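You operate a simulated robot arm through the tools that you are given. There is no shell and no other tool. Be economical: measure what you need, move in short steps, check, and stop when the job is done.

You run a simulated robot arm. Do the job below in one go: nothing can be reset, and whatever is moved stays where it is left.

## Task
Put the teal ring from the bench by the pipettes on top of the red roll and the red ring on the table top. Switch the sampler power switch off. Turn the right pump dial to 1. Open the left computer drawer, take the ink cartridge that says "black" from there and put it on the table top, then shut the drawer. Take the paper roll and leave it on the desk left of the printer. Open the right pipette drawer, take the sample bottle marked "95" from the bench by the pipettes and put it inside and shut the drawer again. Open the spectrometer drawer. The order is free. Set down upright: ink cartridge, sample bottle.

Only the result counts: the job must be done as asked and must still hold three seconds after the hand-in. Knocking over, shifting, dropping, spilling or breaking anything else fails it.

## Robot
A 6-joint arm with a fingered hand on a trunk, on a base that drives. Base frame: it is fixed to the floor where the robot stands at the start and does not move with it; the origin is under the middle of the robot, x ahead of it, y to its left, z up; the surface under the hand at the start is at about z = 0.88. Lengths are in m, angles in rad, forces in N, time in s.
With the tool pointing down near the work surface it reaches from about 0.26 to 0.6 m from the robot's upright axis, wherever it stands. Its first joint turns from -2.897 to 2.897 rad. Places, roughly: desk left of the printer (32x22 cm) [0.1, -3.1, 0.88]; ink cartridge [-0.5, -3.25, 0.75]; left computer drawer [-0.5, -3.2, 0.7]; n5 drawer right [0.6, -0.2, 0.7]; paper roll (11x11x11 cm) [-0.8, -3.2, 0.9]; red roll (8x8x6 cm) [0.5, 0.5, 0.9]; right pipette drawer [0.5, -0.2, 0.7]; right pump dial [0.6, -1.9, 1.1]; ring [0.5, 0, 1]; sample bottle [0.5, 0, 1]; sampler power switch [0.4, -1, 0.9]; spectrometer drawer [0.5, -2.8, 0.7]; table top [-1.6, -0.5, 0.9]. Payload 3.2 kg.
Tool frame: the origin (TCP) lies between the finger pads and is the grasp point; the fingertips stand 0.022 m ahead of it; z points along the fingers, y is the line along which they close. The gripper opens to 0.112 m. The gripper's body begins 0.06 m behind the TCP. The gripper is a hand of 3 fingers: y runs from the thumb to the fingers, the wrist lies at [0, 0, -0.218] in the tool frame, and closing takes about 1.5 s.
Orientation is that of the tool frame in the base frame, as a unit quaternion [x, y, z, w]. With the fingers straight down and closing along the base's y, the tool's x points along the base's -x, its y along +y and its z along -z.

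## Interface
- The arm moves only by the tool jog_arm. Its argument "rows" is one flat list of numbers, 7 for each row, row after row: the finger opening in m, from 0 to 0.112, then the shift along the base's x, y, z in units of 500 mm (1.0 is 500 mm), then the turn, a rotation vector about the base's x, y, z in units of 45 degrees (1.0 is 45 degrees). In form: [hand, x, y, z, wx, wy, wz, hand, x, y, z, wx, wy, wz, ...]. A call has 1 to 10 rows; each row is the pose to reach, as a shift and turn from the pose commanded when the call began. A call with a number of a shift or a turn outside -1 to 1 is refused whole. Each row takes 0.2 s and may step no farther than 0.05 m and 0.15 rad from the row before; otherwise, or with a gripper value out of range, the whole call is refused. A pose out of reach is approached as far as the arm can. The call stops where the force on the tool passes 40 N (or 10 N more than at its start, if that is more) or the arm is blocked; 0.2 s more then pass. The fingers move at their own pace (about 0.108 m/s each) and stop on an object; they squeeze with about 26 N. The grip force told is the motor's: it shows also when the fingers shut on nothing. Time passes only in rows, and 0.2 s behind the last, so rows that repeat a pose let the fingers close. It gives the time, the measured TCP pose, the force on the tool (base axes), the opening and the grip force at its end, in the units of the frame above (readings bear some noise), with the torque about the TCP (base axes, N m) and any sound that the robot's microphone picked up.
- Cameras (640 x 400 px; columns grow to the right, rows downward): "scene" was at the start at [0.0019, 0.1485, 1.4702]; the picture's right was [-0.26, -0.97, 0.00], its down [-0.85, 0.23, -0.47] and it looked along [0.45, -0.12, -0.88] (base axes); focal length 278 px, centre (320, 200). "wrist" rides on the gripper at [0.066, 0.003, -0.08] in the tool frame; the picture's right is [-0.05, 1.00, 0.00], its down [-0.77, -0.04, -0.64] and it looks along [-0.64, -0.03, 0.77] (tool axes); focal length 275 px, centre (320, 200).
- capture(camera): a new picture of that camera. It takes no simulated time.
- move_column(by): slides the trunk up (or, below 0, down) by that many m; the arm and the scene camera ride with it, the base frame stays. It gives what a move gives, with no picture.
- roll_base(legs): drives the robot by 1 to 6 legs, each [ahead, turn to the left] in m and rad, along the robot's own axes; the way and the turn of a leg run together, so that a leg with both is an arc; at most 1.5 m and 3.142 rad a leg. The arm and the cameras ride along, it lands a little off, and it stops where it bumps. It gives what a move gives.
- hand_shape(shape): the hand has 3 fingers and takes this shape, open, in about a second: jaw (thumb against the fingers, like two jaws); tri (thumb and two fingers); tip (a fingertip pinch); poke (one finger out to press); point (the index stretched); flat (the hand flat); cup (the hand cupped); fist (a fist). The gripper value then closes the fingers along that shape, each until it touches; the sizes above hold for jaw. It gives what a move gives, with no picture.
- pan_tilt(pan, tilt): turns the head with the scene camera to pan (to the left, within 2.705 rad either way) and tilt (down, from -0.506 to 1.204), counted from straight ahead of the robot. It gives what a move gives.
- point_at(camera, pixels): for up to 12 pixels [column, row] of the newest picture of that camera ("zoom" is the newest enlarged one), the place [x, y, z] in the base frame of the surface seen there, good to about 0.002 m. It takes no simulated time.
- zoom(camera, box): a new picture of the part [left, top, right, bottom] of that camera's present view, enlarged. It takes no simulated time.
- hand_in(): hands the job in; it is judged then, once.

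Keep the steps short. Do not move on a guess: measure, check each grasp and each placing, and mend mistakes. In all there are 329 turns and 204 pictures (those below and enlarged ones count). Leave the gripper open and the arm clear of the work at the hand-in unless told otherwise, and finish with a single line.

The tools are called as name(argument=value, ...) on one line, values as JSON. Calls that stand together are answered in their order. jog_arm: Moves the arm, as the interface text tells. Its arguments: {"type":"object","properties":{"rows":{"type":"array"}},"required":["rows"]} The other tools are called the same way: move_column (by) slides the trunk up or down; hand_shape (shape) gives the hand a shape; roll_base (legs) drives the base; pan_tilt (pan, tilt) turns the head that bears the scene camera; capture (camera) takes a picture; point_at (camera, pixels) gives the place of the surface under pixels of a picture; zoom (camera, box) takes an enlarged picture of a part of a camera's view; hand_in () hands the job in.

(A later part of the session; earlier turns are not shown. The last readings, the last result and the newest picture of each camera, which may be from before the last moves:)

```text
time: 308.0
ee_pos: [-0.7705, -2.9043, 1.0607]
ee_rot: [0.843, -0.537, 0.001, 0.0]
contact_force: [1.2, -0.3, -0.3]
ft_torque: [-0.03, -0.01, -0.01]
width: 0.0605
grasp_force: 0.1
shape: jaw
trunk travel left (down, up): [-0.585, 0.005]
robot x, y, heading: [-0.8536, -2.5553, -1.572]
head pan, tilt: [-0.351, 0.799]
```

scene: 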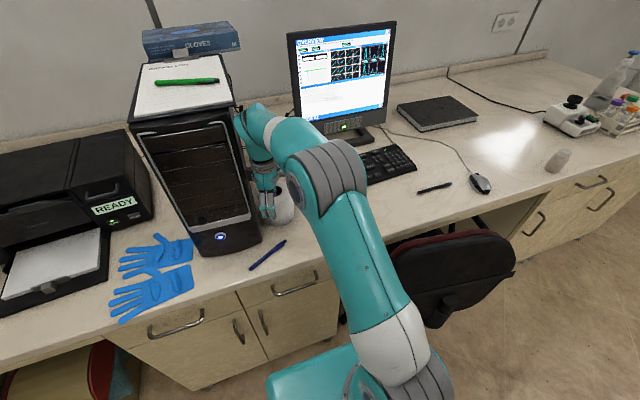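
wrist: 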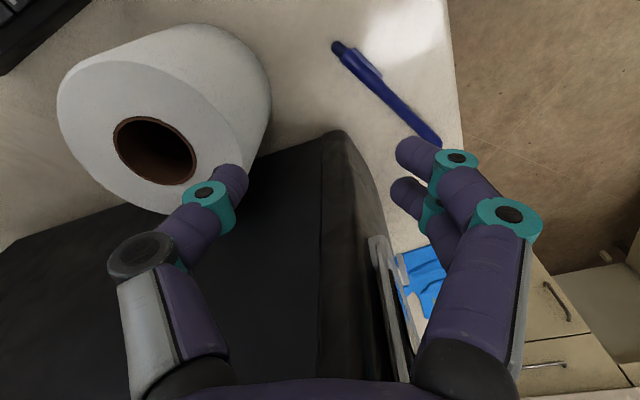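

That confirms it: ψ = -245° with everything in reach. I'll come 8 cm closer and move the hand above the roll.

roll_base(legs=[[0.08, 0]])

jog_arm(rows=[0.06, -0.03, -0.06, 0, 0, 0, 0, 0.06, -0.06, -0.12, 0, 0, 0, 0, 0.06, -0.09, -0.18, 0, 0, 0, 0, 0.06, -0.12, -0.25, 0, 0, 0, 0, 0.06, -0.138, -0.33, 0, 0, 0, 0, 0.06, -0.138, -0.408, 0, 0, 0, 0, 0.06, -0.138, -0.408, 0, 0, 0, 0])

capture(camera="wrist")

capture(camera="scene")

```text
time: 309.1
ee_pos: [-0.772, -2.9869, 1.0617]
ee_rot: [0.844, -0.536, 0.0, -0.001]
contact_force: [-1.5, 3.0, 0.5]
ft_torque: [-0.31, -0.2, -0.09]
width: 0.0606
grasp_force: 0.1
shape: jaw
trunk travel left (down, up): [-0.585, 0.005]
robot x, y, heading: [-0.8552, -2.6386, -1.577]
head pan, tilt: [-0.351, 0.799]
```

```text
time: 310.7
ee_pos: [-0.8404, -3.189, 1.0623]
ee_rot: [0.844, -0.536, 0.0, 0.0]
contact_force: [-0.3, 0.3, -1.1]
ft_torque: [0.02, 0.02, -0.01]
width: 0.0606
grasp_force: 0.0
shape: jaw
trunk travel left (down, up): [-0.585, 0.005]
robot x, y, heading: [-0.8561, -2.6408, -1.579]
head pan, tilt: [-0.351, 0.799]
```

```text
114 pictures are left
```

wrist: 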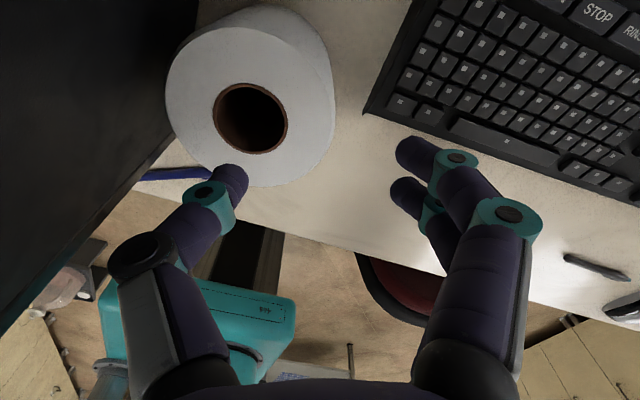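

```text
113 pictures are left
```

scene: 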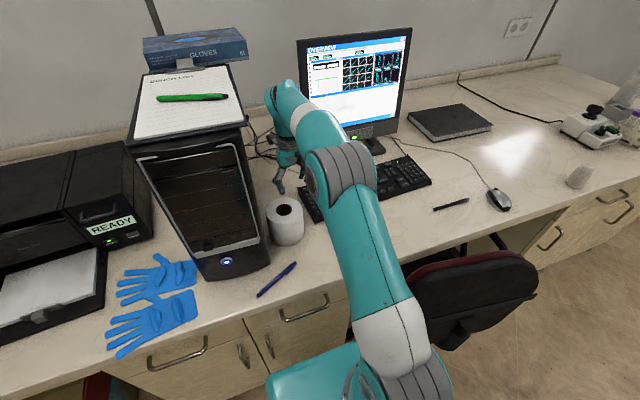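

The roll's hole is at wrist (251,117). I'll measure it precisely from here.

point_at(camera="wrist", pixels=[[210, 117], [291, 117], [251, 82], [251, 157], [168, 90], [300, 150], [245, 12], [262, 182], [330, 100], [200, 165], [375, 112], [420, 135]])

```text
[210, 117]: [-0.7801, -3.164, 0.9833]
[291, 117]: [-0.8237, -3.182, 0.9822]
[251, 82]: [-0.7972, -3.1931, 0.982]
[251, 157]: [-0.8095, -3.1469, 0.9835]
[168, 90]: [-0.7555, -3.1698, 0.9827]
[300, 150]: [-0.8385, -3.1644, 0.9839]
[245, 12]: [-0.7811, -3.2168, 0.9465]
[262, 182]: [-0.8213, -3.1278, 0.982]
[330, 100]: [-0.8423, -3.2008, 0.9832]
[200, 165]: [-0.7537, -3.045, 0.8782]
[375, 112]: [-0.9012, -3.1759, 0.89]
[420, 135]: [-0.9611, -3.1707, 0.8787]
```

Hole centre is (-0.8025, -3.1715), wall 23–50 mm from the centre. I'll descend with the thumb in the hole to z 0.956.

jog_arm(rows=[0.06, 0.009, 0.004, -0.05, 0, 0, 0, 0.06, 0.009, 0.004, -0.1, 0, 0, 0, 0.06, 0.009, 0.004, -0.16, 0, 0, 0, 0.06, 0.009, 0.004, -0.212, 0, 0, 0, 0.06, 0.009, 0.004, -0.212, 0, 0, 0])

capture(camera="wrist")

```text
time: 311.4
ee_pos: [-0.8379, -3.1877, 1.0044]
ee_rot: [0.844, -0.536, 0.006, 0.007]
contact_force: [-3.0, 5.8, 24.0]
ft_torque: [0.62, -0.88, 0.29]
width: 0.0602
grasp_force: 0.0
shape: jaw
trunk travel left (down, up): [-0.585, 0.005]
robot x, y, heading: [-0.8568, -2.6349, -1.581]
head pan, tilt: [-0.351, 0.799]
stopped in row 3: the force on the tool passed its limit at 56 N (the readings are from after the stop); the commanded pose is now the measured one
```

```text
112 pictures are left
```

wrist: 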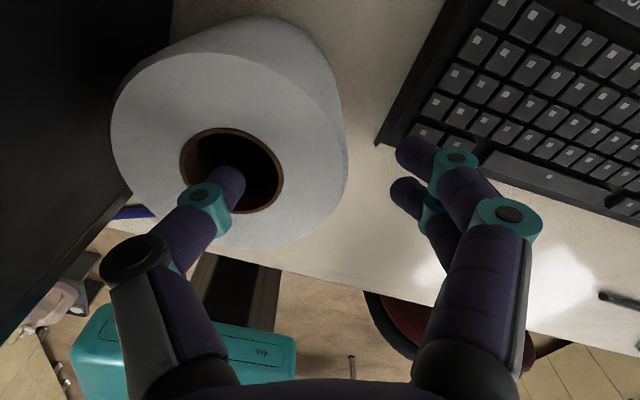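

The thumb met the roll at top height, so the hole isn't really open to it. I'll lift off and re-measure whether the roll moved.

jog_arm(rows=[0.08, 0, 0, 0.06, 0, 0, 0, 0.112, 0, 0, 0.14, 0, 0, 0, 0.112, 0, 0, 0.14, 0, 0, 0])

capture(camera="wrist")

point_at(camera="wrist", pixels=[[210, 117], [291, 117], [251, 82], [251, 157], [168, 90], [262, 182], [330, 100], [180, 60], [300, 40], [322, 130]])

```text
time: 312.2
ee_pos: [-0.8344, -3.189, 1.0714]
ee_rot: [0.843, -0.538, 0.005, 0.003]
contact_force: [0.8, -0.2, -0.1]
ft_torque: [0.01, 0.02, -0.02]
width: 0.1118
grasp_force: 0.0
shape: jaw
trunk travel left (down, up): [-0.585, 0.005]
robot x, y, heading: [-0.8555, -2.6384, -1.578]
head pan, tilt: [-0.351, 0.799]
```

```text
111 pictures are left
```

wrist: 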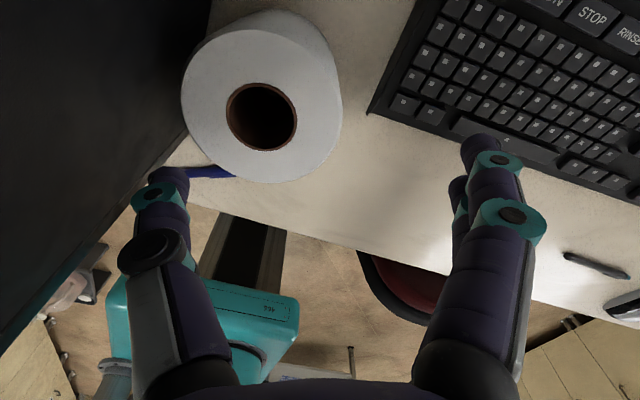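

```text
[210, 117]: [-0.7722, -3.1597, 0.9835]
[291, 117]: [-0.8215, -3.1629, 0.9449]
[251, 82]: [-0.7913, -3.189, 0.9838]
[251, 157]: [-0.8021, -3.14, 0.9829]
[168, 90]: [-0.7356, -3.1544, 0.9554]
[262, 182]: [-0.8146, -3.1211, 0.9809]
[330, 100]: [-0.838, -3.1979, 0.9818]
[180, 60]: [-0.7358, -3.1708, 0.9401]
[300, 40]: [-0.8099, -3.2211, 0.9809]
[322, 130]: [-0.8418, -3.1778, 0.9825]
```

point_at(camera="wrist", pixels=[[222, 116], [301, 116], [262, 79], [262, 155], [187, 100], [337, 100], [265, 180], [262, 36], [205, 150], [320, 150], [205, 55], [322, 55]])

```text
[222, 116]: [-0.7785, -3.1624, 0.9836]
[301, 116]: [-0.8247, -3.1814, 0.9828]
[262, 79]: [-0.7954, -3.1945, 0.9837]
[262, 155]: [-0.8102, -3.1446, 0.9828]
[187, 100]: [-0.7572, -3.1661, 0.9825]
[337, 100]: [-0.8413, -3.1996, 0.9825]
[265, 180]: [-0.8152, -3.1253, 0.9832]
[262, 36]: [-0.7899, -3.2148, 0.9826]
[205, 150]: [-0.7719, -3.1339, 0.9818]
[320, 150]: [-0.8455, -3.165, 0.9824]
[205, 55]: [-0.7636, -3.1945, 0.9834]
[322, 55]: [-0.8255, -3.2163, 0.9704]
```

The roll hasn't moved: centre (-0.802, -3.171), radius about 51 mm. I'll grip it across its full width with the hand turned to ψ = -315°, so the fingers lie front-right and back-left.

jog_arm(rows=[0.112, 0, 0, 0, 0, 0, -0.17, 0.112, 0, 0, 0.0, 0, 0, -0.34, 0.112, 0, 0, 0, 0, 0, -0.51, 0.112, 0, 0, 0, 0, 0, -0.68, 0.112, 0, 0, 0, 0, 0, -0.78])

jog_arm(rows=[0.112, 0, 0, 0, 0, 0, -0.17, 0.112, 0, 0.02, 0.0, 0, 0, -0.34, 0.112, 0.02, 0.03, 0, 0, 0, -0.51, 0.112, 0.04, 0.036, 0, 0, 0, -0.68, 0.112, 0.065, 0.036, 0, 0, 0, -0.78, 0.112, 0.065, 0.036, 0, 0, 0, -0.78])

capture(camera="wrist")

```text
time: 313.4
ee_pos: [-0.8362, -3.1892, 1.0704]
ee_rot: [-0.642, 0.767, -0.003, -0.006]
contact_force: [-0.1, 0.6, 0.4]
ft_torque: [-0.02, -0.01, 0.01]
width: 0.1119
grasp_force: 0.1
shape: jaw
trunk travel left (down, up): [-0.585, 0.005]
robot x, y, heading: [-0.8548, -2.6395, -1.579]
head pan, tilt: [-0.351, 0.799]
```

```text
time: 314.8
ee_pos: [-0.8031, -3.1713, 1.0702]
ee_rot: [-0.381, 0.925, -0.002, -0.005]
contact_force: [-0.6, 0.2, -0.7]
ft_torque: [0.04, -0.01, -0.02]
width: 0.1118
grasp_force: 0.0
shape: jaw
trunk travel left (down, up): [-0.585, 0.005]
robot x, y, heading: [-0.8543, -2.6383, -1.569]
head pan, tilt: [-0.351, 0.799]
```

```text
110 pictures are left
```

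wrist: 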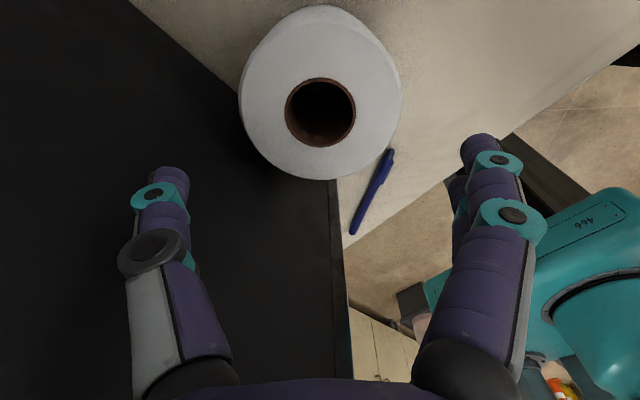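

The roll is centred between the fingers and clear of the tower. I'll descend carefully to z 0.945.

jog_arm(rows=[0.112, 0.001, 0, -0.05, 0, 0, 0, 0.112, 0.001, 0, -0.1, 0, 0, 0, 0.112, 0.001, 0, -0.13, 0, 0, 0, 0.112, 0.001, 0, -0.16, 0, 0, 0, 0.112, 0.001, 0, -0.19, 0, 0, 0, 0.112, 0.001, 0, -0.22, 0, 0, 0, 0.112, 0.001, 0, -0.25, 0, 0, 0, 0.112, 0.001, 0, -0.25, 0, 0, 0])

capture(camera="wrist")

```text
time: 316.4
ee_pos: [-0.8048, -3.1741, 0.9598]
ee_rot: [-0.381, 0.925, -0.01, -0.009]
contact_force: [-1.4, 3.0, 26.0]
ft_torque: [-0.26, -0.28, 0.01]
width: 0.1113
grasp_force: 0.0
shape: jaw
trunk travel left (down, up): [-0.585, 0.005]
robot x, y, heading: [-0.8539, -2.6332, -1.58]
head pan, tilt: [-0.351, 0.799]
stopped in row 7: the force on the tool passed its limit at 47 N (the readings are from after the stop); the commanded pose is now the measured one
```

```text
109 pictures are left
```

wrist: 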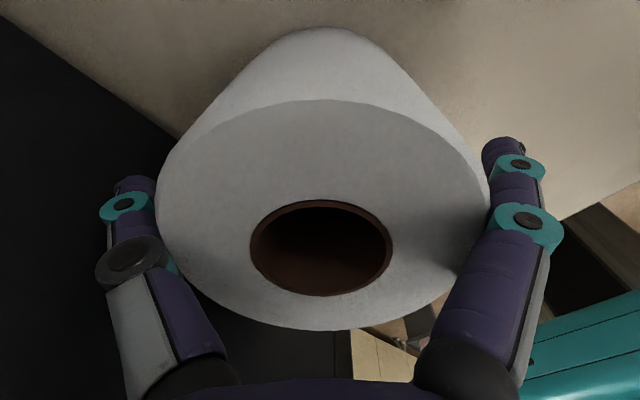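

The fingers straddle the roll about 4.5 cm deep, which is enough. I'll ease up 2 mm and close.

jog_arm(rows=[0.112, 0, 0, 0.006, 0, 0, 0, 0.08, 0, 0, 0.006, 0, 0, 0, 0.07, 0, 0, 0.006, 0, 0, 0, 0.07, 0, 0, 0.006, 0, 0, 0, 0.07, 0, 0, 0.006, 0, 0, 0])

capture(camera="wrist")

```text
time: 317.6
ee_pos: [-0.8041, -3.1747, 0.9607]
ee_rot: [-0.381, 0.924, -0.007, -0.007]
contact_force: [1.1, -0.2, -0.6]
ft_torque: [0.01, 0.01, -0.04]
width: 0.0867
grasp_force: 25.9
shape: jaw
trunk travel left (down, up): [-0.585, 0.005]
robot x, y, heading: [-0.852, -2.6367, -1.58]
head pan, tilt: [-0.351, 0.799]
```

```text
108 pictures are left
```

wrist: 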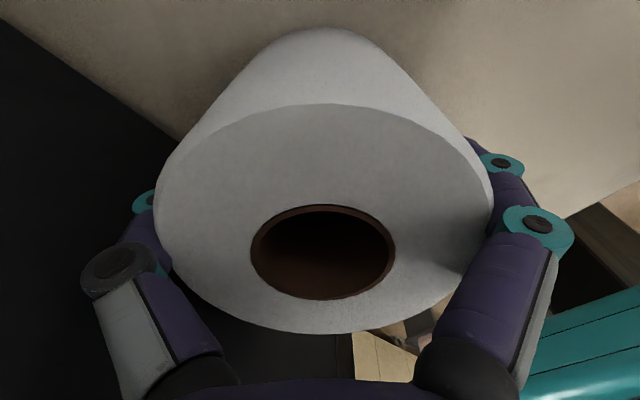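

Gripped. I'll lift it 7 cm and check it comes along.

jog_arm(rows=[0.07, 0, 0, 0.04, 0, 0, 0, 0.07, 0, 0, 0.09, 0, 0, 0, 0.07, 0, 0, 0.15, 0, 0, 0, 0.07, 0, 0, 0.15, 0, 0, 0])

capture(camera="scene")

capture(camera="wrist")

```text
time: 318.6
ee_pos: [-0.8057, -3.1747, 1.036]
ee_rot: [-0.381, 0.924, -0.007, -0.007]
contact_force: [0.2, 1.1, -1.0]
ft_torque: [-0.01, 0.01, -0.06]
width: 0.0863
grasp_force: 25.6
shape: jaw
trunk travel left (down, up): [-0.585, 0.005]
robot x, y, heading: [-0.8558, -2.6396, -1.576]
head pan, tilt: [-0.351, 0.799]
```

```text
107 pictures are left
```

scene: 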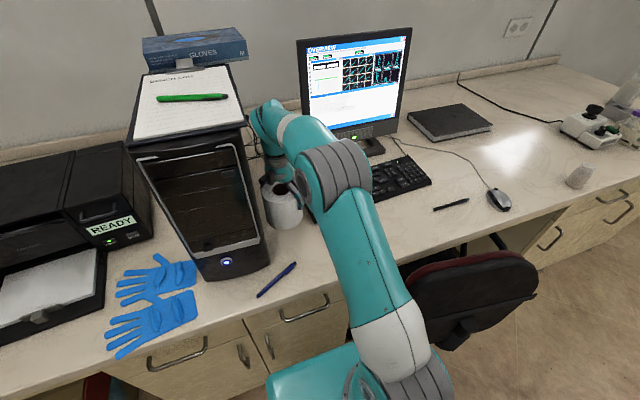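

```text
106 pictures are left
```

wrist: 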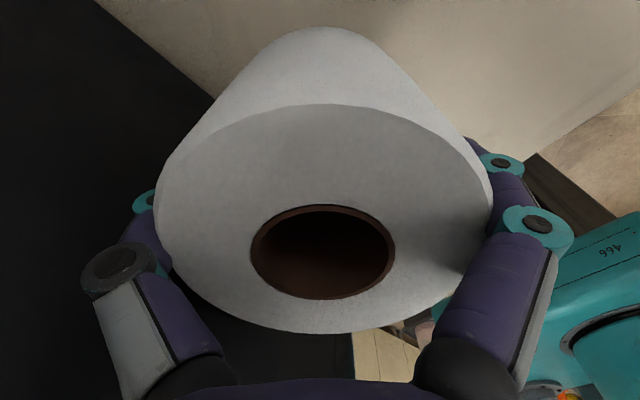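

The roll is held well (its base is 82 mm below TCP). I'll draw it back along the tower's side, then drive round to stand in front of the printer's left.

jog_arm(rows=[0.07, -0.02, 0.07, 0.02, 0, 0, 0, 0.07, -0.03, 0.15, 0.04, 0, 0, 0, 0.07, -0.03, 0.23, 0.04, 0, 0, 0, 0.07, -0.03, 0.31, 0.04, 0, 0, 0, 0.07, -0.03, 0.38, 0.04, 0, 0, 0])

roll_base(legs=[[-0.75, 0], [0, 0.9], [0.97, 0], [0, -0.9]])

pan_tilt(pan=0.3, tilt=0.8)

capture(camera="scene")

```text
time: 319.8
ee_pos: [-0.8193, -2.9845, 1.0531]
ee_rot: [-0.381, 0.925, -0.007, -0.008]
contact_force: [1.1, 0.2, -1.4]
ft_torque: [-0.01, 0.0, -0.01]
width: 0.0866
grasp_force: 25.8
shape: jaw
trunk travel left (down, up): [-0.585, 0.005]
robot x, y, heading: [-0.8529, -2.6335, -1.578]
head pan, tilt: [-0.351, 0.799]
```

```text
time: 333.2
ee_pos: [-0.0615, -2.8306, 1.0551]
ee_rot: [-0.379, 0.925, -0.006, -0.008]
contact_force: [-0.1, 0.3, -1.2]
ft_torque: [0.02, 0.02, -0.02]
width: 0.0865
grasp_force: 26.0
shape: jaw
trunk travel left (down, up): [-0.585, 0.005]
robot x, y, heading: [-0.0977, -2.485, -1.582]
head pan, tilt: [-0.351, 0.799]
```

```text
time: 334.2
ee_pos: [-0.0601, -2.8312, 1.0536]
ee_rot: [-0.379, 0.925, -0.007, -0.007]
contact_force: [-0.2, -0.5, -0.5]
ft_torque: [0.01, -0.01, -0.02]
width: 0.0863
grasp_force: 26.5
shape: jaw
trunk travel left (down, up): [-0.585, 0.005]
robot x, y, heading: [-0.0943, -2.4842, -1.581]
head pan, tilt: [0.3, 0.799]
```

```text
105 pictures are left
```

scene: 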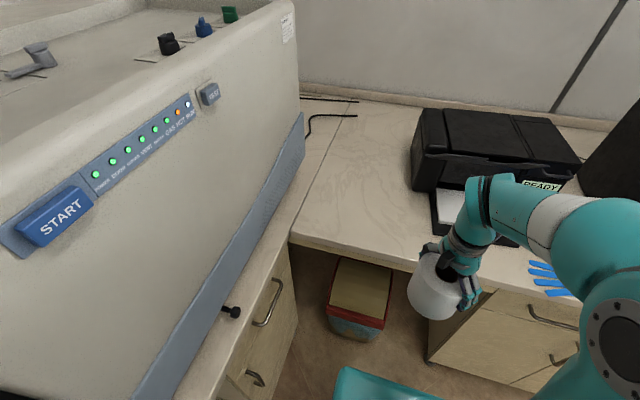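

The free desk spot left of the printer is at about (355,200). I'll measure its borders.

point_at(camera="scene", pixels=[[300, 225], [420, 255], [355, 200], [412, 190], [432, 215], [310, 150], [360, 120], [410, 150], [345, 160], [232, 312], [265, 300], [235, 350]])

```text
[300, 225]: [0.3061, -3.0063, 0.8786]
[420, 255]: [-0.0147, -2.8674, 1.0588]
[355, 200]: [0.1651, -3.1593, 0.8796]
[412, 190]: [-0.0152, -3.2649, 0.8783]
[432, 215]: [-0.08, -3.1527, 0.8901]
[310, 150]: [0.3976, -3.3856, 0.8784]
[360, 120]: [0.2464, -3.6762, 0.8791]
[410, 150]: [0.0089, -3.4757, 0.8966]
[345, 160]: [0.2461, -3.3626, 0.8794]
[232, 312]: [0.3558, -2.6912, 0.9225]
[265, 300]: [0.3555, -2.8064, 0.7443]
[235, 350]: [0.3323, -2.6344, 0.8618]
```

I'll drive 0.11 m closer, then move the roll over (0.12, -3.11) while yawing +40° to stay within the joint's range.

roll_base(legs=[[0.11, 0]])

jog_arm(rows=[0.07, 0.04, -0.01, 0, 0, 0, 0.15, 0.07, 0.09, -0.03, 0, 0, 0, 0.3, 0.07, 0.14, -0.06, 0, 0, 0, 0.45, 0.07, 0.19, -0.1, 0, 0, 0, 0.6, 0.07, 0.24, -0.15, 0, 0, 0, 0.75, 0.07, 0.29, -0.21, 0, 0, 0, 0.9, 0.07, 0.33, -0.27, 0, 0, 0, 0.9, 0.07, 0.36, -0.336, 0, 0, 0, 0.9, 0.07, 0.36, -0.336, 0, 0, 0, 0.9])

capture(camera="scene")

```text
time: 335.4
ee_pos: [-0.0622, -2.9439, 1.0546]
ee_rot: [-0.38, 0.925, -0.006, -0.008]
contact_force: [-0.5, -0.7, -1.2]
ft_torque: [0.02, 0.01, 0.01]
width: 0.0862
grasp_force: 25.8
shape: jaw
trunk travel left (down, up): [-0.585, 0.005]
robot x, y, heading: [-0.0975, -2.5932, -1.572]
head pan, tilt: [0.3, 0.799]
```

```text
time: 337.4
ee_pos: [0.1161, -3.1117, 1.0532]
ee_rot: [-0.677, 0.736, -0.01, -0.004]
contact_force: [-0.5, 0.9, -1.4]
ft_torque: [-0.03, 0.02, 0.02]
width: 0.0864
grasp_force: 26.0
shape: jaw
trunk travel left (down, up): [-0.585, 0.005]
robot x, y, heading: [-0.0994, -2.5946, -1.578]
head pan, tilt: [0.3, 0.799]
```

```text
104 pictures are left
```

scene: 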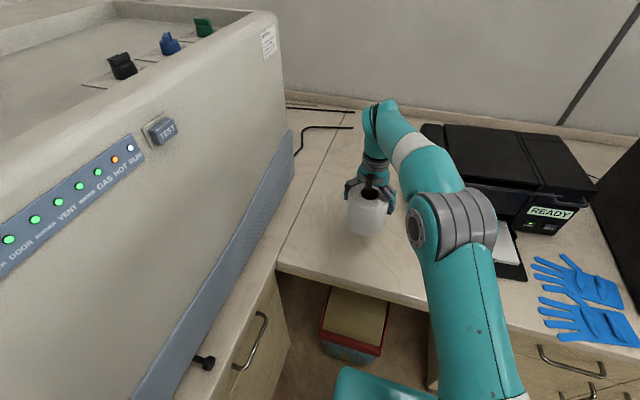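

In place over the free spot. I'll lower to just above the desk.

jog_arm(rows=[0.07, 0.004, 0, -0.06, 0, 0, 0, 0.07, 0.004, 0, -0.12, 0, 0, 0, 0.07, 0.004, 0, -0.16, 0, 0, 0, 0.07, 0.004, 0, -0.178, 0, 0, 0, 0.07, 0.004, 0, -0.184, 0, 0, 0, 0.07, 0.004, 0, -0.188, 0, 0, 0, 0.07, 0.004, 0, -0.188, 0, 0, 0])

```text
time: 339.0
ee_pos: [0.1207, -3.1098, 0.9596]
ee_rot: [-0.677, 0.736, -0.009, -0.005]
contact_force: [0.9, 0.7, -1.5]
ft_torque: [-0.03, 0.01, 0.01]
width: 0.0866
grasp_force: 26.2
shape: jaw
trunk travel left (down, up): [-0.585, 0.005]
robot x, y, heading: [-0.0967, -2.5955, -1.579]
head pan, tilt: [0.3, 0.799]
```

No contact yet. I'll creep down in 1.5 mm steps.

jog_arm(rows=[0.07, 0, 0, -0.003, 0, 0, 0, 0.07, 0, 0, -0.006, 0, 0, 0, 0.07, 0, 0, -0.006, 0, 0, 0])

zoom(camera="scene", box=[300, 140, 460, 260])

```text
time: 339.8
ee_pos: [0.1204, -3.1086, 0.9588]
ee_rot: [-0.677, 0.736, -0.011, -0.005]
contact_force: [3.0, -3.9, 14.9]
ft_torque: [0.13, 0.35, 0.08]
width: 0.0863
grasp_force: 25.2
shape: jaw
trunk travel left (down, up): [-0.585, 0.005]
robot x, y, heading: [-0.0944, -2.5891, -1.58]
head pan, tilt: [0.3, 0.799]
```

```text
3.33 times, centred on (380, 200) of scene
```

zoom: 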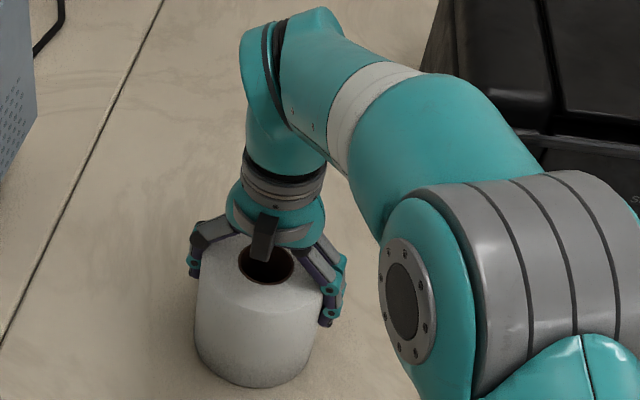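

It rests on the desk (15 N). I'll ease, open fully and rise.

jog_arm(rows=[0.07, 0, 0, 0.002, 0, 0, 0, 0.09, 0, 0, 0.002, 0, 0, 0, 0.112, 0, 0, 0.002, 0, 0, 0, 0.112, 0, 0, 0.002, 0, 0, 0, 0.112, 0, 0, 0.05, 0, 0, 0, 0.112, 0, 0, 0.12, 0, 0, 0, 0.112, 0, 0, 0.19, 0, 0, 0, 0.112, -0.04, 0.05, 0.19, 0, 0, 0, 0.112, -0.08, 0.12, 0.19, 0, 0, 0, 0.112, -0.12, 0.19, 0.19, 0, 0, 0])

capture(camera="scene")

```text
time: 342.0
ee_pos: [0.0609, -3.0126, 1.0542]
ee_rot: [-0.677, 0.736, -0.01, -0.006]
contact_force: [-0.5, 0.3, 0.3]
ft_torque: [-0.03, -0.01, -0.02]
width: 0.1115
grasp_force: 0.0
shape: jaw
trunk travel left (down, up): [-0.585, 0.005]
robot x, y, heading: [-0.0965, -2.5958, -1.581]
head pan, tilt: [0.3, 0.799]
```

```text
102 pictures are left
```

scene: 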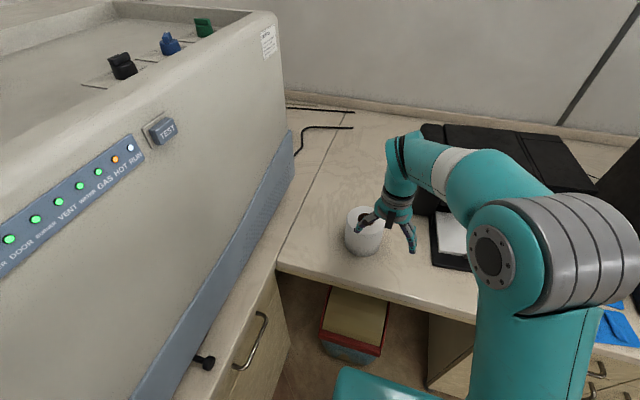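

The paper roll stands left of the printer. Next is the spectrometer drawer. I'll draw the arm in, turn away from the desk and come round to face the bench (+x) at about (-0.37, -2.6).

jog_arm(rows=[0.06, -0.06, 0.04, 0, 0, 0, 0, 0.06, -0.12, 0.09, 0.0, 0, 0, 0, 0.06, -0.18, 0.12, 0.0, 0, 0, 0])

roll_base(legs=[[0, -1.571], [0.27, 0], [0, -1.57], [0, -1.57]])

pan_tilt(pan=-0.1, tilt=0.8)

capture(camera="scene")

```text
time: 342.8
ee_pos: [-0.0295, -2.9528, 1.0534]
ee_rot: [-0.676, 0.737, -0.009, -0.004]
contact_force: [0.3, -0.5, -0.4]
ft_torque: [0.02, 0.0, -0.03]
width: 0.0606
grasp_force: 0.1
shape: jaw
trunk travel left (down, up): [-0.585, 0.005]
robot x, y, heading: [-0.0982, -2.593, -1.578]
head pan, tilt: [0.3, 0.799]
```

```text
time: 356.1
ee_pos: [-0.0104, -2.5123, 1.0527]
ee_rot: [0.999, -0.032, 0.01, -0.004]
contact_force: [-0.6, -0.3, 0.3]
ft_torque: [0.0, 0.03, 0.02]
width: 0.0604
grasp_force: 0.0
shape: jaw
trunk travel left (down, up): [-0.585, 0.005]
robot x, y, heading: [-0.3718, -2.5895, 0.011]
head pan, tilt: [0.3, 0.799]
```

```text
time: 357.0
ee_pos: [-0.0089, -2.5115, 1.0538]
ee_rot: [0.999, -0.031, 0.01, -0.004]
contact_force: [-0.3, -0.5, 0.3]
ft_torque: [-0.02, 0.0, 0.0]
width: 0.0605
grasp_force: 0.1
shape: jaw
trunk travel left (down, up): [-0.585, 0.005]
robot x, y, heading: [-0.3729, -2.5838, 0.018]
head pan, tilt: [-0.099, 0.799]
```

```text
101 pictures are left
```

scene: 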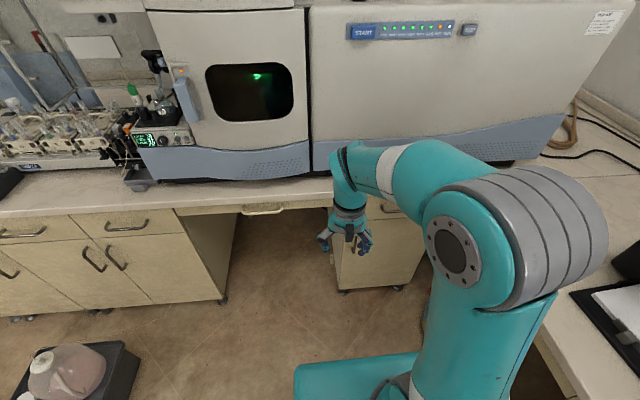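

I'll measure the drawer handle at (390,208), the other handle at (262,210), and the faces.

zoom(camera="scene", box=[230, 170, 450, 300])

point_at(camera="scene", pixels=[[262, 212], [390, 208], [398, 210], [380, 207], [410, 230], [340, 250], [395, 240], [420, 222], [240, 212], [284, 211]])

```text
2.91 times, centred on (340, 235) of scene
```

zoom: 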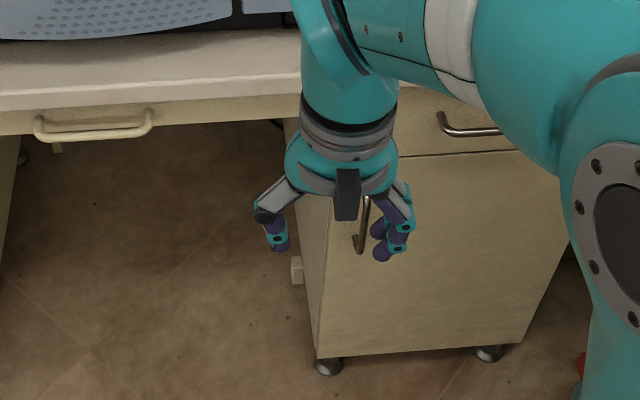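

```text
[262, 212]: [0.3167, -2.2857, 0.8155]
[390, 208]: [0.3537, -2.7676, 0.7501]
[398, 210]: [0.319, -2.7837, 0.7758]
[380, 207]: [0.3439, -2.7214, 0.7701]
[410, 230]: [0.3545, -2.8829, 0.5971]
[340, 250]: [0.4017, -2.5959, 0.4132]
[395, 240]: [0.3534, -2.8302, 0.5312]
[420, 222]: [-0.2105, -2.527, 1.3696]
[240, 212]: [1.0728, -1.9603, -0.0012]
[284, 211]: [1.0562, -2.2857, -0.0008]
```

The drawer's bar is at x 0.319, z 0.776, around y = -2.82. I'll move 4 cm ahead, then yaw by +74° and pitch up 65° as before.

roll_base(legs=[[0.04, 0]])

jog_arm(rows=[0.05, 0, -0.04, 0, 0, 0, 0.17, 0.05, 0.0, -0.08, 0, 0, 0, 0.34, 0.05, 0.02, -0.12, 0, 0, 0, 0.51, 0.05, 0.04, -0.16, 0, 0, 0, 0.68, 0.05, 0.06, -0.2, 0, 0, 0, 0.817])

jog_arm(rows=[0.05, 0, -0.02, 0, 0, 0, 0.17, 0.05, 0.0, -0.04, 0, 0, 0, 0.34, 0.05, 0.02, -0.06, 0, 0, 0, 0.51, 0.05, 0.04, -0.08, 0, 0, 0, 0.68, 0.05, 0.06, -0.1, 0, 0, 0, 0.817])

jog_arm(rows=[0.05, 0.02, -0.02, 0, -0.062, -0.17, 0, 0.05, 0.05, -0.04, 0, -0.123, -0.338, 0, 0.05, 0.08, -0.06, 0, -0.185, -0.508, 0, 0.05, 0.11, -0.08, 0, -0.246, -0.677, 0, 0.05, 0.14, -0.1, 0, -0.308, -0.846, 0])

jog_arm(rows=[0.05, 0.02, -0.02, 0, -0.062, -0.17, 0, 0.05, 0.04, -0.04, 0, -0.123, -0.338, 0, 0.05, 0.06, -0.05, 0, -0.185, -0.508, 0, 0.05, 0.06, -0.05, 0, -0.185, -0.508, 0])

```text
time: 357.9
ee_pos: [0.0309, -2.5111, 1.053]
ee_rot: [0.999, -0.031, 0.011, -0.003]
contact_force: [0.6, 0.1, -0.7]
ft_torque: [0.0, 0.03, -0.02]
width: 0.0605
grasp_force: 0.1
shape: jaw
trunk travel left (down, up): [-0.585, 0.005]
robot x, y, heading: [-0.331, -2.5904, 0.01]
head pan, tilt: [-0.099, 0.799]
```

```text
time: 359.1
ee_pos: [0.06, -2.6135, 1.0522]
ee_rot: [0.958, 0.286, 0.009, -0.006]
contact_force: [0.2, -0.4, 0.0]
ft_torque: [-0.01, 0.02, 0.03]
width: 0.0508
grasp_force: 0.0
shape: jaw
trunk travel left (down, up): [-0.585, 0.005]
robot x, y, heading: [-0.3313, -2.5861, 0.011]
head pan, tilt: [-0.099, 0.799]
```

```text
time: 360.3
ee_pos: [0.0907, -2.6622, 1.0529]
ee_rot: [0.819, 0.574, 0.006, -0.009]
contact_force: [0.4, -0.4, 0.7]
ft_torque: [-0.02, -0.03, -0.03]
width: 0.0504
grasp_force: 0.0
shape: jaw
trunk travel left (down, up): [-0.585, 0.005]
robot x, y, heading: [-0.3301, -2.5867, 0.011]
head pan, tilt: [-0.099, 0.799]
```

```text
time: 361.5
ee_pos: [0.1587, -2.71, 1.0525]
ee_rot: [0.767, 0.542, 0.206, 0.275]
contact_force: [-0.5, 0.2, -0.5]
ft_torque: [0.02, 0.0, 0.0]
width: 0.0502
grasp_force: 0.1
shape: jaw
trunk travel left (down, up): [-0.585, 0.005]
robot x, y, heading: [-0.3319, -2.5913, 0.011]
head pan, tilt: [-0.099, 0.799]
```

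```text
time: 362.5
ee_pos: [0.1896, -2.7363, 1.0535]
ee_rot: [0.69, 0.489, 0.313, 0.432]
contact_force: [0.8, 0.0, 0.3]
ft_torque: [0.0, 0.0, 0.0]
width: 0.0499
grasp_force: 0.1
shape: jaw
out of reach, approached as far as the arm can: row 1
trunk travel left (down, up): [-0.585, 0.005]
robot x, y, heading: [-0.33, -2.5841, 0.015]
head pan, tilt: [-0.099, 0.799]
```

Pitched correctly. I'll lower the trunk 0.245 m and look.

move_column(by=-0.245)

jog_arm(rows=[0.05, 0.04, -0.07, 0, 0, 0, 0, 0.05, 0.09, -0.13, 0, 0, 0, 0, 0.05, 0.12, -0.13, 0, 0, 0, 0])

capture(camera="wrist")

```text
time: 365.0
ee_pos: [0.1897, -2.7363, 0.8079]
ee_rot: [0.689, 0.49, 0.314, 0.432]
contact_force: [0.1, 1.1, 0.4]
ft_torque: [0.0, 0.0, -0.01]
width: 0.05
grasp_force: 0.1
shape: jaw
trunk travel left (down, up): [-0.34, 0.25]
robot x, y, heading: [-0.3297, -2.5875, 0.014]
head pan, tilt: [-0.099, 0.799]
```

```text
time: 365.8
ee_pos: [0.2496, -2.804, 0.8094]
ee_rot: [0.691, 0.488, 0.314, 0.432]
contact_force: [0.4, -1.2, 0.3]
ft_torque: [0.0, 0.02, 0.02]
width: 0.0499
grasp_force: 0.0
shape: jaw
trunk travel left (down, up): [-0.34, 0.25]
robot x, y, heading: [-0.3315, -2.5876, 0.011]
head pan, tilt: [-0.099, 0.799]
```

```text
99 pictures are left
```

wrist: 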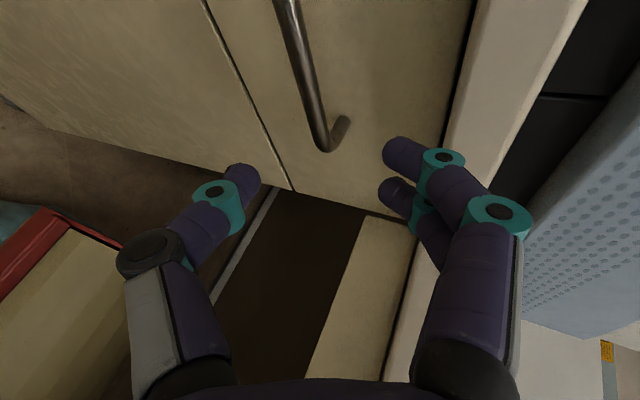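

point_at(camera="wrist", pixels=[[290, 20], [298, 55], [307, 90], [316, 125], [325, 148], [420, 90], [470, 130]])

```text
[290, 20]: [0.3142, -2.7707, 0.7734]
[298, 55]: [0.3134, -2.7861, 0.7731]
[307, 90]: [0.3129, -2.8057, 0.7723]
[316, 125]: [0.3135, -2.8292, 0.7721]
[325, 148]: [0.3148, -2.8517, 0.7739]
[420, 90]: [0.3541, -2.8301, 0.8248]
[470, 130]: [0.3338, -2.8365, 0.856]
```

Bar front at x = 0.313. I'll advance to it and close.

jog_arm(rows=[0.045, 0.03, -0.005, -0.016, 0, 0, 0, 0.045, 0.08, -0.011, -0.042, 0, 0, 0, 0.045, 0.132, -0.017, -0.07, 0, 0, 0, 0.045, 0.132, -0.017, -0.07, 0, 0, 0, 0.0, 0.135, -0.017, -0.07, 0, 0, 0, 0.0, 0.135, -0.017, -0.07, 0, 0, 0, 0.0, 0.135, -0.017, -0.07, 0, 0, 0])

capture(camera="wrist")

```text
time: 367.4
ee_pos: [0.3179, -2.8115, 0.772]
ee_rot: [0.691, 0.489, 0.313, 0.431]
contact_force: [4.3, -1.2, -8.6]
ft_torque: [-0.11, -0.02, 0.07]
width: 0.0
grasp_force: 26.6
shape: jaw
trunk travel left (down, up): [-0.34, 0.25]
robot x, y, heading: [-0.3303, -2.5852, 0.007]
head pan, tilt: [-0.099, 0.799]
```

```text
98 pictures are left
```

wrist: 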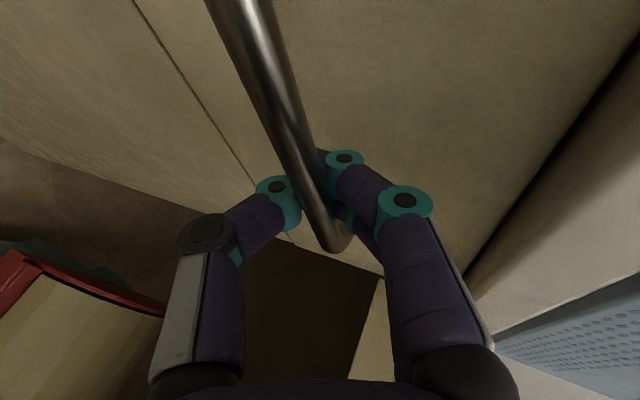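

The bar is hooked. I'll pull the drawer open 22 cm along -x (the bin stands lower, under the desk).

jog_arm(rows=[0.0, -0.02, 0, 0, 0, 0, 0, 0.0, -0.06, 0, 0, 0, 0, 0, 0.0, -0.1, 0, 0, 0, 0, 0, 0.0, -0.14, 0, 0, 0, 0, 0, 0.0, -0.18, 0, 0, 0, 0, 0, 0.0, -0.22, 0, 0, 0, 0, 0, 0.0, -0.26, 0, 0, 0, 0, 0, 0.0, -0.3, 0, 0, 0, 0, 0, 0.0, -0.34, 0, 0, 0, 0, 0, 0.0, -0.37, 0, 0, 0, 0, 0])

pan_tilt(pan=-0.3, tilt=0.9)

capture(camera="scene")

```text
time: 369.6
ee_pos: [0.1325, -2.8109, 0.7729]
ee_rot: [0.691, 0.489, 0.313, 0.431]
contact_force: [-2.3, -0.1, -10.7]
ft_torque: [-0.09, -0.04, 0.05]
width: 0.0
grasp_force: 26.1
shape: jaw
trunk travel left (down, up): [-0.34, 0.25]
robot x, y, heading: [-0.3282, -2.5859, 0.019]
head pan, tilt: [-0.099, 0.799]
```

```text
time: 370.4
ee_pos: [0.1329, -2.812, 0.7722]
ee_rot: [0.691, 0.489, 0.313, 0.432]
contact_force: [-1.7, 1.1, -11.4]
ft_torque: [-0.06, 0.01, 0.07]
width: 0.0
grasp_force: 26.3
shape: jaw
trunk travel left (down, up): [-0.34, 0.25]
robot x, y, heading: [-0.3307, -2.583, 0.008]
head pan, tilt: [-0.3, 0.901]
```

```text
97 pictures are left
```

scene: 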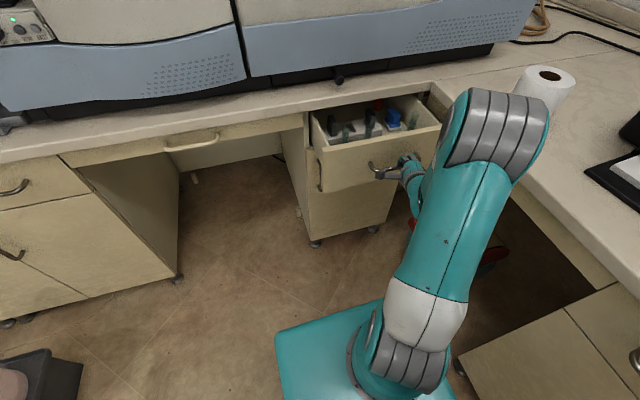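

The drawer is open about 18 cm. To be safe I'll open it to about 30 cm by backing the base 0.12 m while holding.

roll_base(legs=[[-0.06, 0], [-0.06, 0]])

jog_arm(rows=[0.02, 0, 0, 0, 0, 0, 0, 0.045, 0, 0, 0, 0, 0, 0, 0.045, 0, 0, 0, 0, 0, 0, 0.045, -0.05, 0.018, 0.025, 0, 0, 0, 0.045, -0.1, 0.036, 0.05, 0, 0, 0, 0.045, -0.13, 0.048, 0.065, 0, 0, 0])

capture(camera="wrist")

```text
time: 371.9
ee_pos: [0.0143, -2.8123, 0.7738]
ee_rot: [0.69, 0.49, 0.313, 0.432]
contact_force: [-2.0, 5.3, -12.7]
ft_torque: [-0.01, -0.03, 0.06]
width: 0.0001
grasp_force: 26.0
shape: jaw
trunk travel left (down, up): [-0.34, 0.25]
robot x, y, heading: [-0.4452, -2.5881, 0.01]
head pan, tilt: [-0.3, 0.901]
```

```text
time: 373.3
ee_pos: [-0.0391, -2.8002, 0.8091]
ee_rot: [0.691, 0.489, 0.314, 0.43]
contact_force: [0.3, -0.5, 0.2]
ft_torque: [0.0, 0.0, -0.01]
width: 0.0445
grasp_force: 0.0
shape: jaw
out of reach, approached as far as the arm can: row 5, 6
trunk travel left (down, up): [-0.34, 0.25]
robot x, y, heading: [-0.4476, -2.5872, 0.013]
head pan, tilt: [-0.3, 0.901]
```

```text
96 pictures are left
```

wrist: 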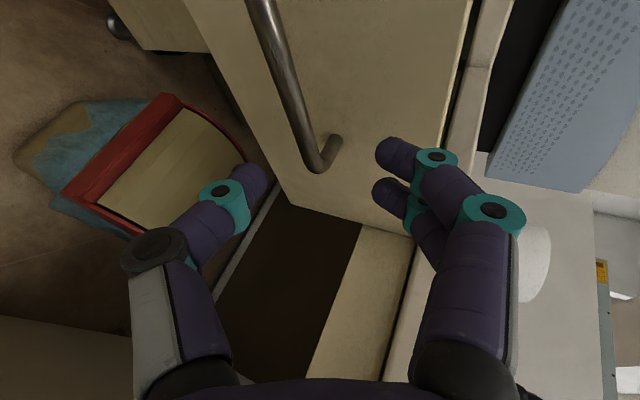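

Released. I'll back the base away 0.25 m, raise the trunk, extend the arm, and then turn the fingers down.

roll_base(legs=[[-0.25, 0]])

move_column(by=0.2)

jog_arm(rows=[0.05, 0.07, 0, 0, 0, 0, 0, 0.05, 0.14, 0, 0, 0, 0, 0, 0.05, 0.21, 0, 0, 0, 0, 0, 0.05, 0.28, 0, 0.0, 0, 0, 0])

jog_arm(rows=[0.05, 0, 0, 0.02, 0.062, 0.17, 0, 0.05, 0, 0, 0.04, 0.123, 0.338, 0, 0.05, 0, 0, 0.06, 0.185, 0.508, 0, 0.05, 0, 0, 0.08, 0.246, 0.677, 0, 0.05, 0, 0, 0.08, 0.308, 0.846, 0])

jog_arm(rows=[0.05, 0, 0, 0, 0.062, 0.17, 0, 0.05, 0, 0, 0, 0.123, 0.338, 0, 0.05, 0, 0, 0, 0.185, 0.508, 0, 0.05, 0, 0, 0, 0.185, 0.508, 0])

capture(camera="scene")

```text
time: 375.1
ee_pos: [-0.2917, -2.8049, 0.8085]
ee_rot: [0.69, 0.489, 0.312, 0.432]
contact_force: [-0.5, -0.2, 0.0]
ft_torque: [-0.01, -0.02, 0.02]
width: 0.0448
grasp_force: 0.0
shape: jaw
trunk travel left (down, up): [-0.34, 0.25]
robot x, y, heading: [-0.6985, -2.5911, 0.011]
head pan, tilt: [-0.3, 0.901]
```

```text
time: 377.3
ee_pos: [-0.2912, -2.8036, 1.0087]
ee_rot: [0.691, 0.488, 0.313, 0.431]
contact_force: [-0.5, 0.5, -0.2]
ft_torque: [0.01, 0.01, 0.02]
width: 0.0445
grasp_force: 0.0
shape: jaw
trunk travel left (down, up): [-0.54, 0.05]
robot x, y, heading: [-0.7002, -2.5955, 0.01]
head pan, tilt: [-0.3, 0.901]
```

```text
time: 378.3
ee_pos: [-0.1513, -2.8053, 1.0083]
ee_rot: [0.691, 0.489, 0.312, 0.432]
contact_force: [0.8, 0.0, -0.2]
ft_torque: [-0.02, -0.01, 0.01]
width: 0.0493
grasp_force: 0.0
shape: jaw
trunk travel left (down, up): [-0.54, 0.05]
robot x, y, heading: [-0.7022, -2.5912, 0.009]
head pan, tilt: [-0.3, 0.901]
```

```text
time: 379.5
ee_pos: [-0.1905, -2.8335, 1.0169]
ee_rot: [0.792, 0.57, 0.142, 0.166]
contact_force: [-1.2, -0.4, -1.1]
ft_torque: [0.02, -0.04, 0.03]
width: 0.0497
grasp_force: 0.2
shape: jaw
out of reach, approached as far as the arm can: row 2, 3, 4, 5
trunk travel left (down, up): [-0.54, 0.05]
robot x, y, heading: [-0.6987, -2.5907, 0.008]
head pan, tilt: [-0.3, 0.901]
```

```text
time: 380.5
ee_pos: [-0.2933, -2.8645, 0.9514]
ee_rot: [0.805, 0.592, 0.037, 0.002]
contact_force: [0.6, 0.9, -0.8]
ft_torque: [0.01, 0.02, 0.01]
width: 0.0501
grasp_force: 0.0
shape: jaw
out of reach, approached as far as the arm can: row 1, 2, 3, 4
trunk travel left (down, up): [-0.54, 0.05]
robot x, y, heading: [-0.7, -2.5891, 0.009]
head pan, tilt: [-0.3, 0.901]
```

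```text
95 pictures are left
```

scene: 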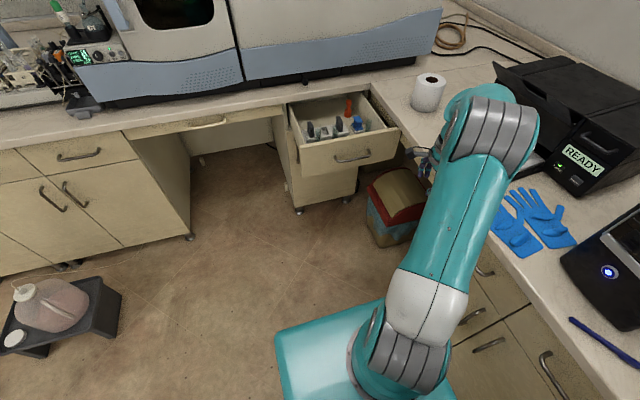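

The spectrometer drawer is wide open and nothing is disturbed. The wrist flipped branch again, so positive yaw is the free direction now. I'll straighten, yaw +73° and move away from the desk.

jog_arm(rows=[0.05, -0.02, 0.06, 0.02, 0, 0, 0.17, 0.05, -0.04, 0.12, 0.05, 0, 0, 0.34, 0.05, -0.04, 0.18, 0.08, 0, 0, 0.51, 0.05, -0.04, 0.24, 0.11, 0, 0, 0.68, 0.05, -0.04, 0.3, 0.14, 0, 0, 0.85])

jog_arm(rows=[0.05, 0, 0.04, 0.02, 0, 0, 0.17, 0.05, 0, 0.08, 0.04, 0, 0, 0.34, 0.05, 0, 0.12, 0.06, 0, 0, 0.51, 0.05, 0, 0.16, 0.06, 0, 0, 0.68, 0.05, 0, 0.2, 0.06, 0, 0, 0.8])

pan_tilt(pan=0.6, tilt=0.4)

capture(camera="scene")

```text
time: 381.7
ee_pos: [-0.3135, -2.7117, 1.0202]
ee_rot: [0.566, 0.824, 0.037, -0.01]
contact_force: [-0.9, 0.1, 0.3]
ft_torque: [0.03, 0.0, 0.03]
width: 0.0501
grasp_force: 0.1
shape: jaw
trunk travel left (down, up): [-0.54, 0.05]
robot x, y, heading: [-0.7017, -2.5897, 0.006]
head pan, tilt: [-0.3, 0.901]
```

```text
time: 382.9
ee_pos: [-0.3133, -2.6107, 1.0509]
ee_rot: [0.284, 0.958, 0.032, -0.02]
contact_force: [-0.5, 1.0, 0.7]
ft_torque: [0.01, 0.01, 0.0]
width: 0.0499
grasp_force: 0.1
shape: jaw
trunk travel left (down, up): [-0.54, 0.05]
robot x, y, heading: [-0.7034, -2.5888, 0.01]
head pan, tilt: [-0.3, 0.901]
```

```text
time: 384.1
ee_pos: [-0.3133, -2.6131, 1.051]
ee_rot: [0.284, 0.958, 0.032, -0.021]
contact_force: [0.1, -0.1, -0.6]
ft_torque: [-0.03, -0.02, 0.0]
width: 0.05
grasp_force: 0.0
shape: jaw
trunk travel left (down, up): [-0.54, 0.05]
robot x, y, heading: [-0.7003, -2.5878, 0.011]
head pan, tilt: [0.6, 0.4]
```

```text
94 pictures are left
```

scene: 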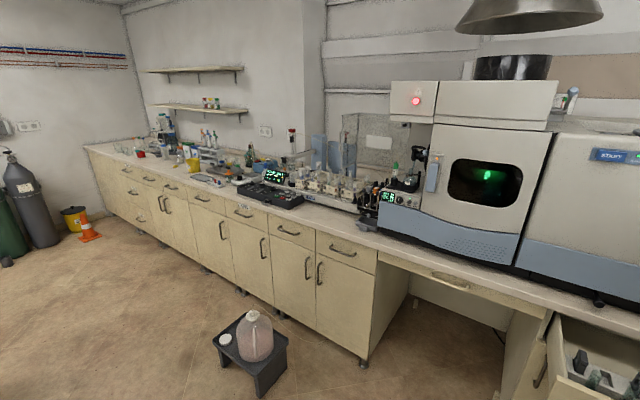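

I'll zoom in on the pump area around (395,195).

zoom(camera="scene", box=[340, 130, 440, 240])

point_at(camera="scene", pixels=[[388, 197], [400, 200], [412, 201], [417, 160], [272, 175], [252, 310], [287, 345], [215, 345]])

```text
3.64 times, centred on (390, 185) of scene
```

zoom: 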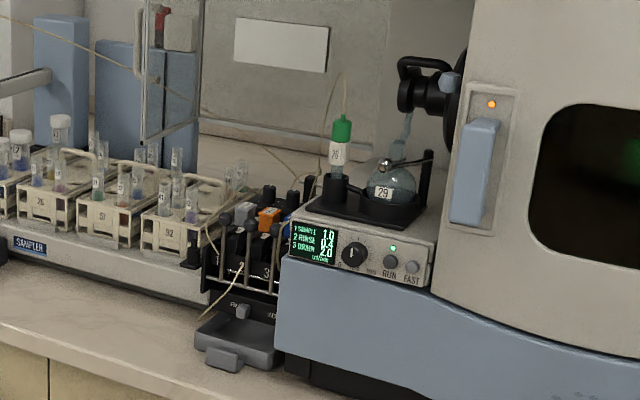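

```text
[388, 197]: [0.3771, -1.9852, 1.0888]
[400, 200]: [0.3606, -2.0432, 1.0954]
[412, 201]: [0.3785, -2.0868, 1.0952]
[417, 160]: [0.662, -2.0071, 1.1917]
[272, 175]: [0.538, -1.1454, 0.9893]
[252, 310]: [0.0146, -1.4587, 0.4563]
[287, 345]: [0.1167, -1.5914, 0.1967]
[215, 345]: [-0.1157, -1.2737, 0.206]
```

The knob by the display is at about (0.365, -2.045, 1.09). I'll drive nearer to (-0.2, -2.03) for a close look.

roll_base(legs=[[0, 0.84], [0.74, 0], [0, -0.85]])

pan_tilt(pan=0.0, tilt=0.55)

capture(camera="scene")

```text
time: 392.4
ee_pos: [0.1778, -2.0641, 1.05]
ee_rot: [0.285, 0.958, 0.031, -0.021]
contact_force: [-0.5, -1.0, 0.0]
ft_torque: [0.02, 0.0, 0.01]
width: 0.05
grasp_force: 0.1
shape: jaw
trunk travel left (down, up): [-0.54, 0.05]
robot x, y, heading: [-0.212, -2.0432, 0.01]
head pan, tilt: [0.6, 0.4]
```

```text
time: 393.4
ee_pos: [0.1783, -2.0652, 1.0505]
ee_rot: [0.286, 0.958, 0.032, -0.02]
contact_force: [0.2, -0.7, -0.8]
ft_torque: [0.02, 0.01, 0.04]
width: 0.0497
grasp_force: 0.1
shape: jaw
trunk travel left (down, up): [-0.54, 0.05]
robot x, y, heading: [-0.2074, -2.0461, 0.013]
head pan, tilt: [0.0, 0.55]
```

```text
92 pictures are left
```

scene: 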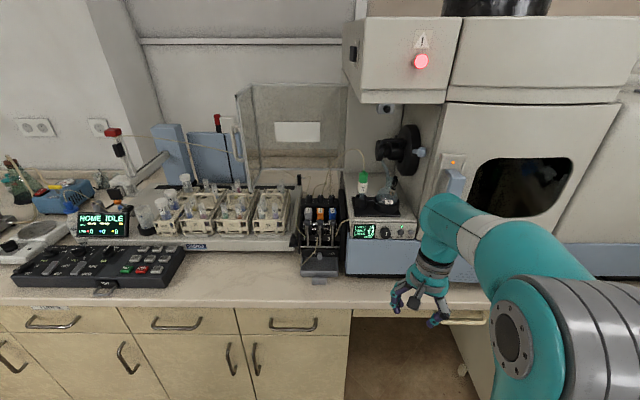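

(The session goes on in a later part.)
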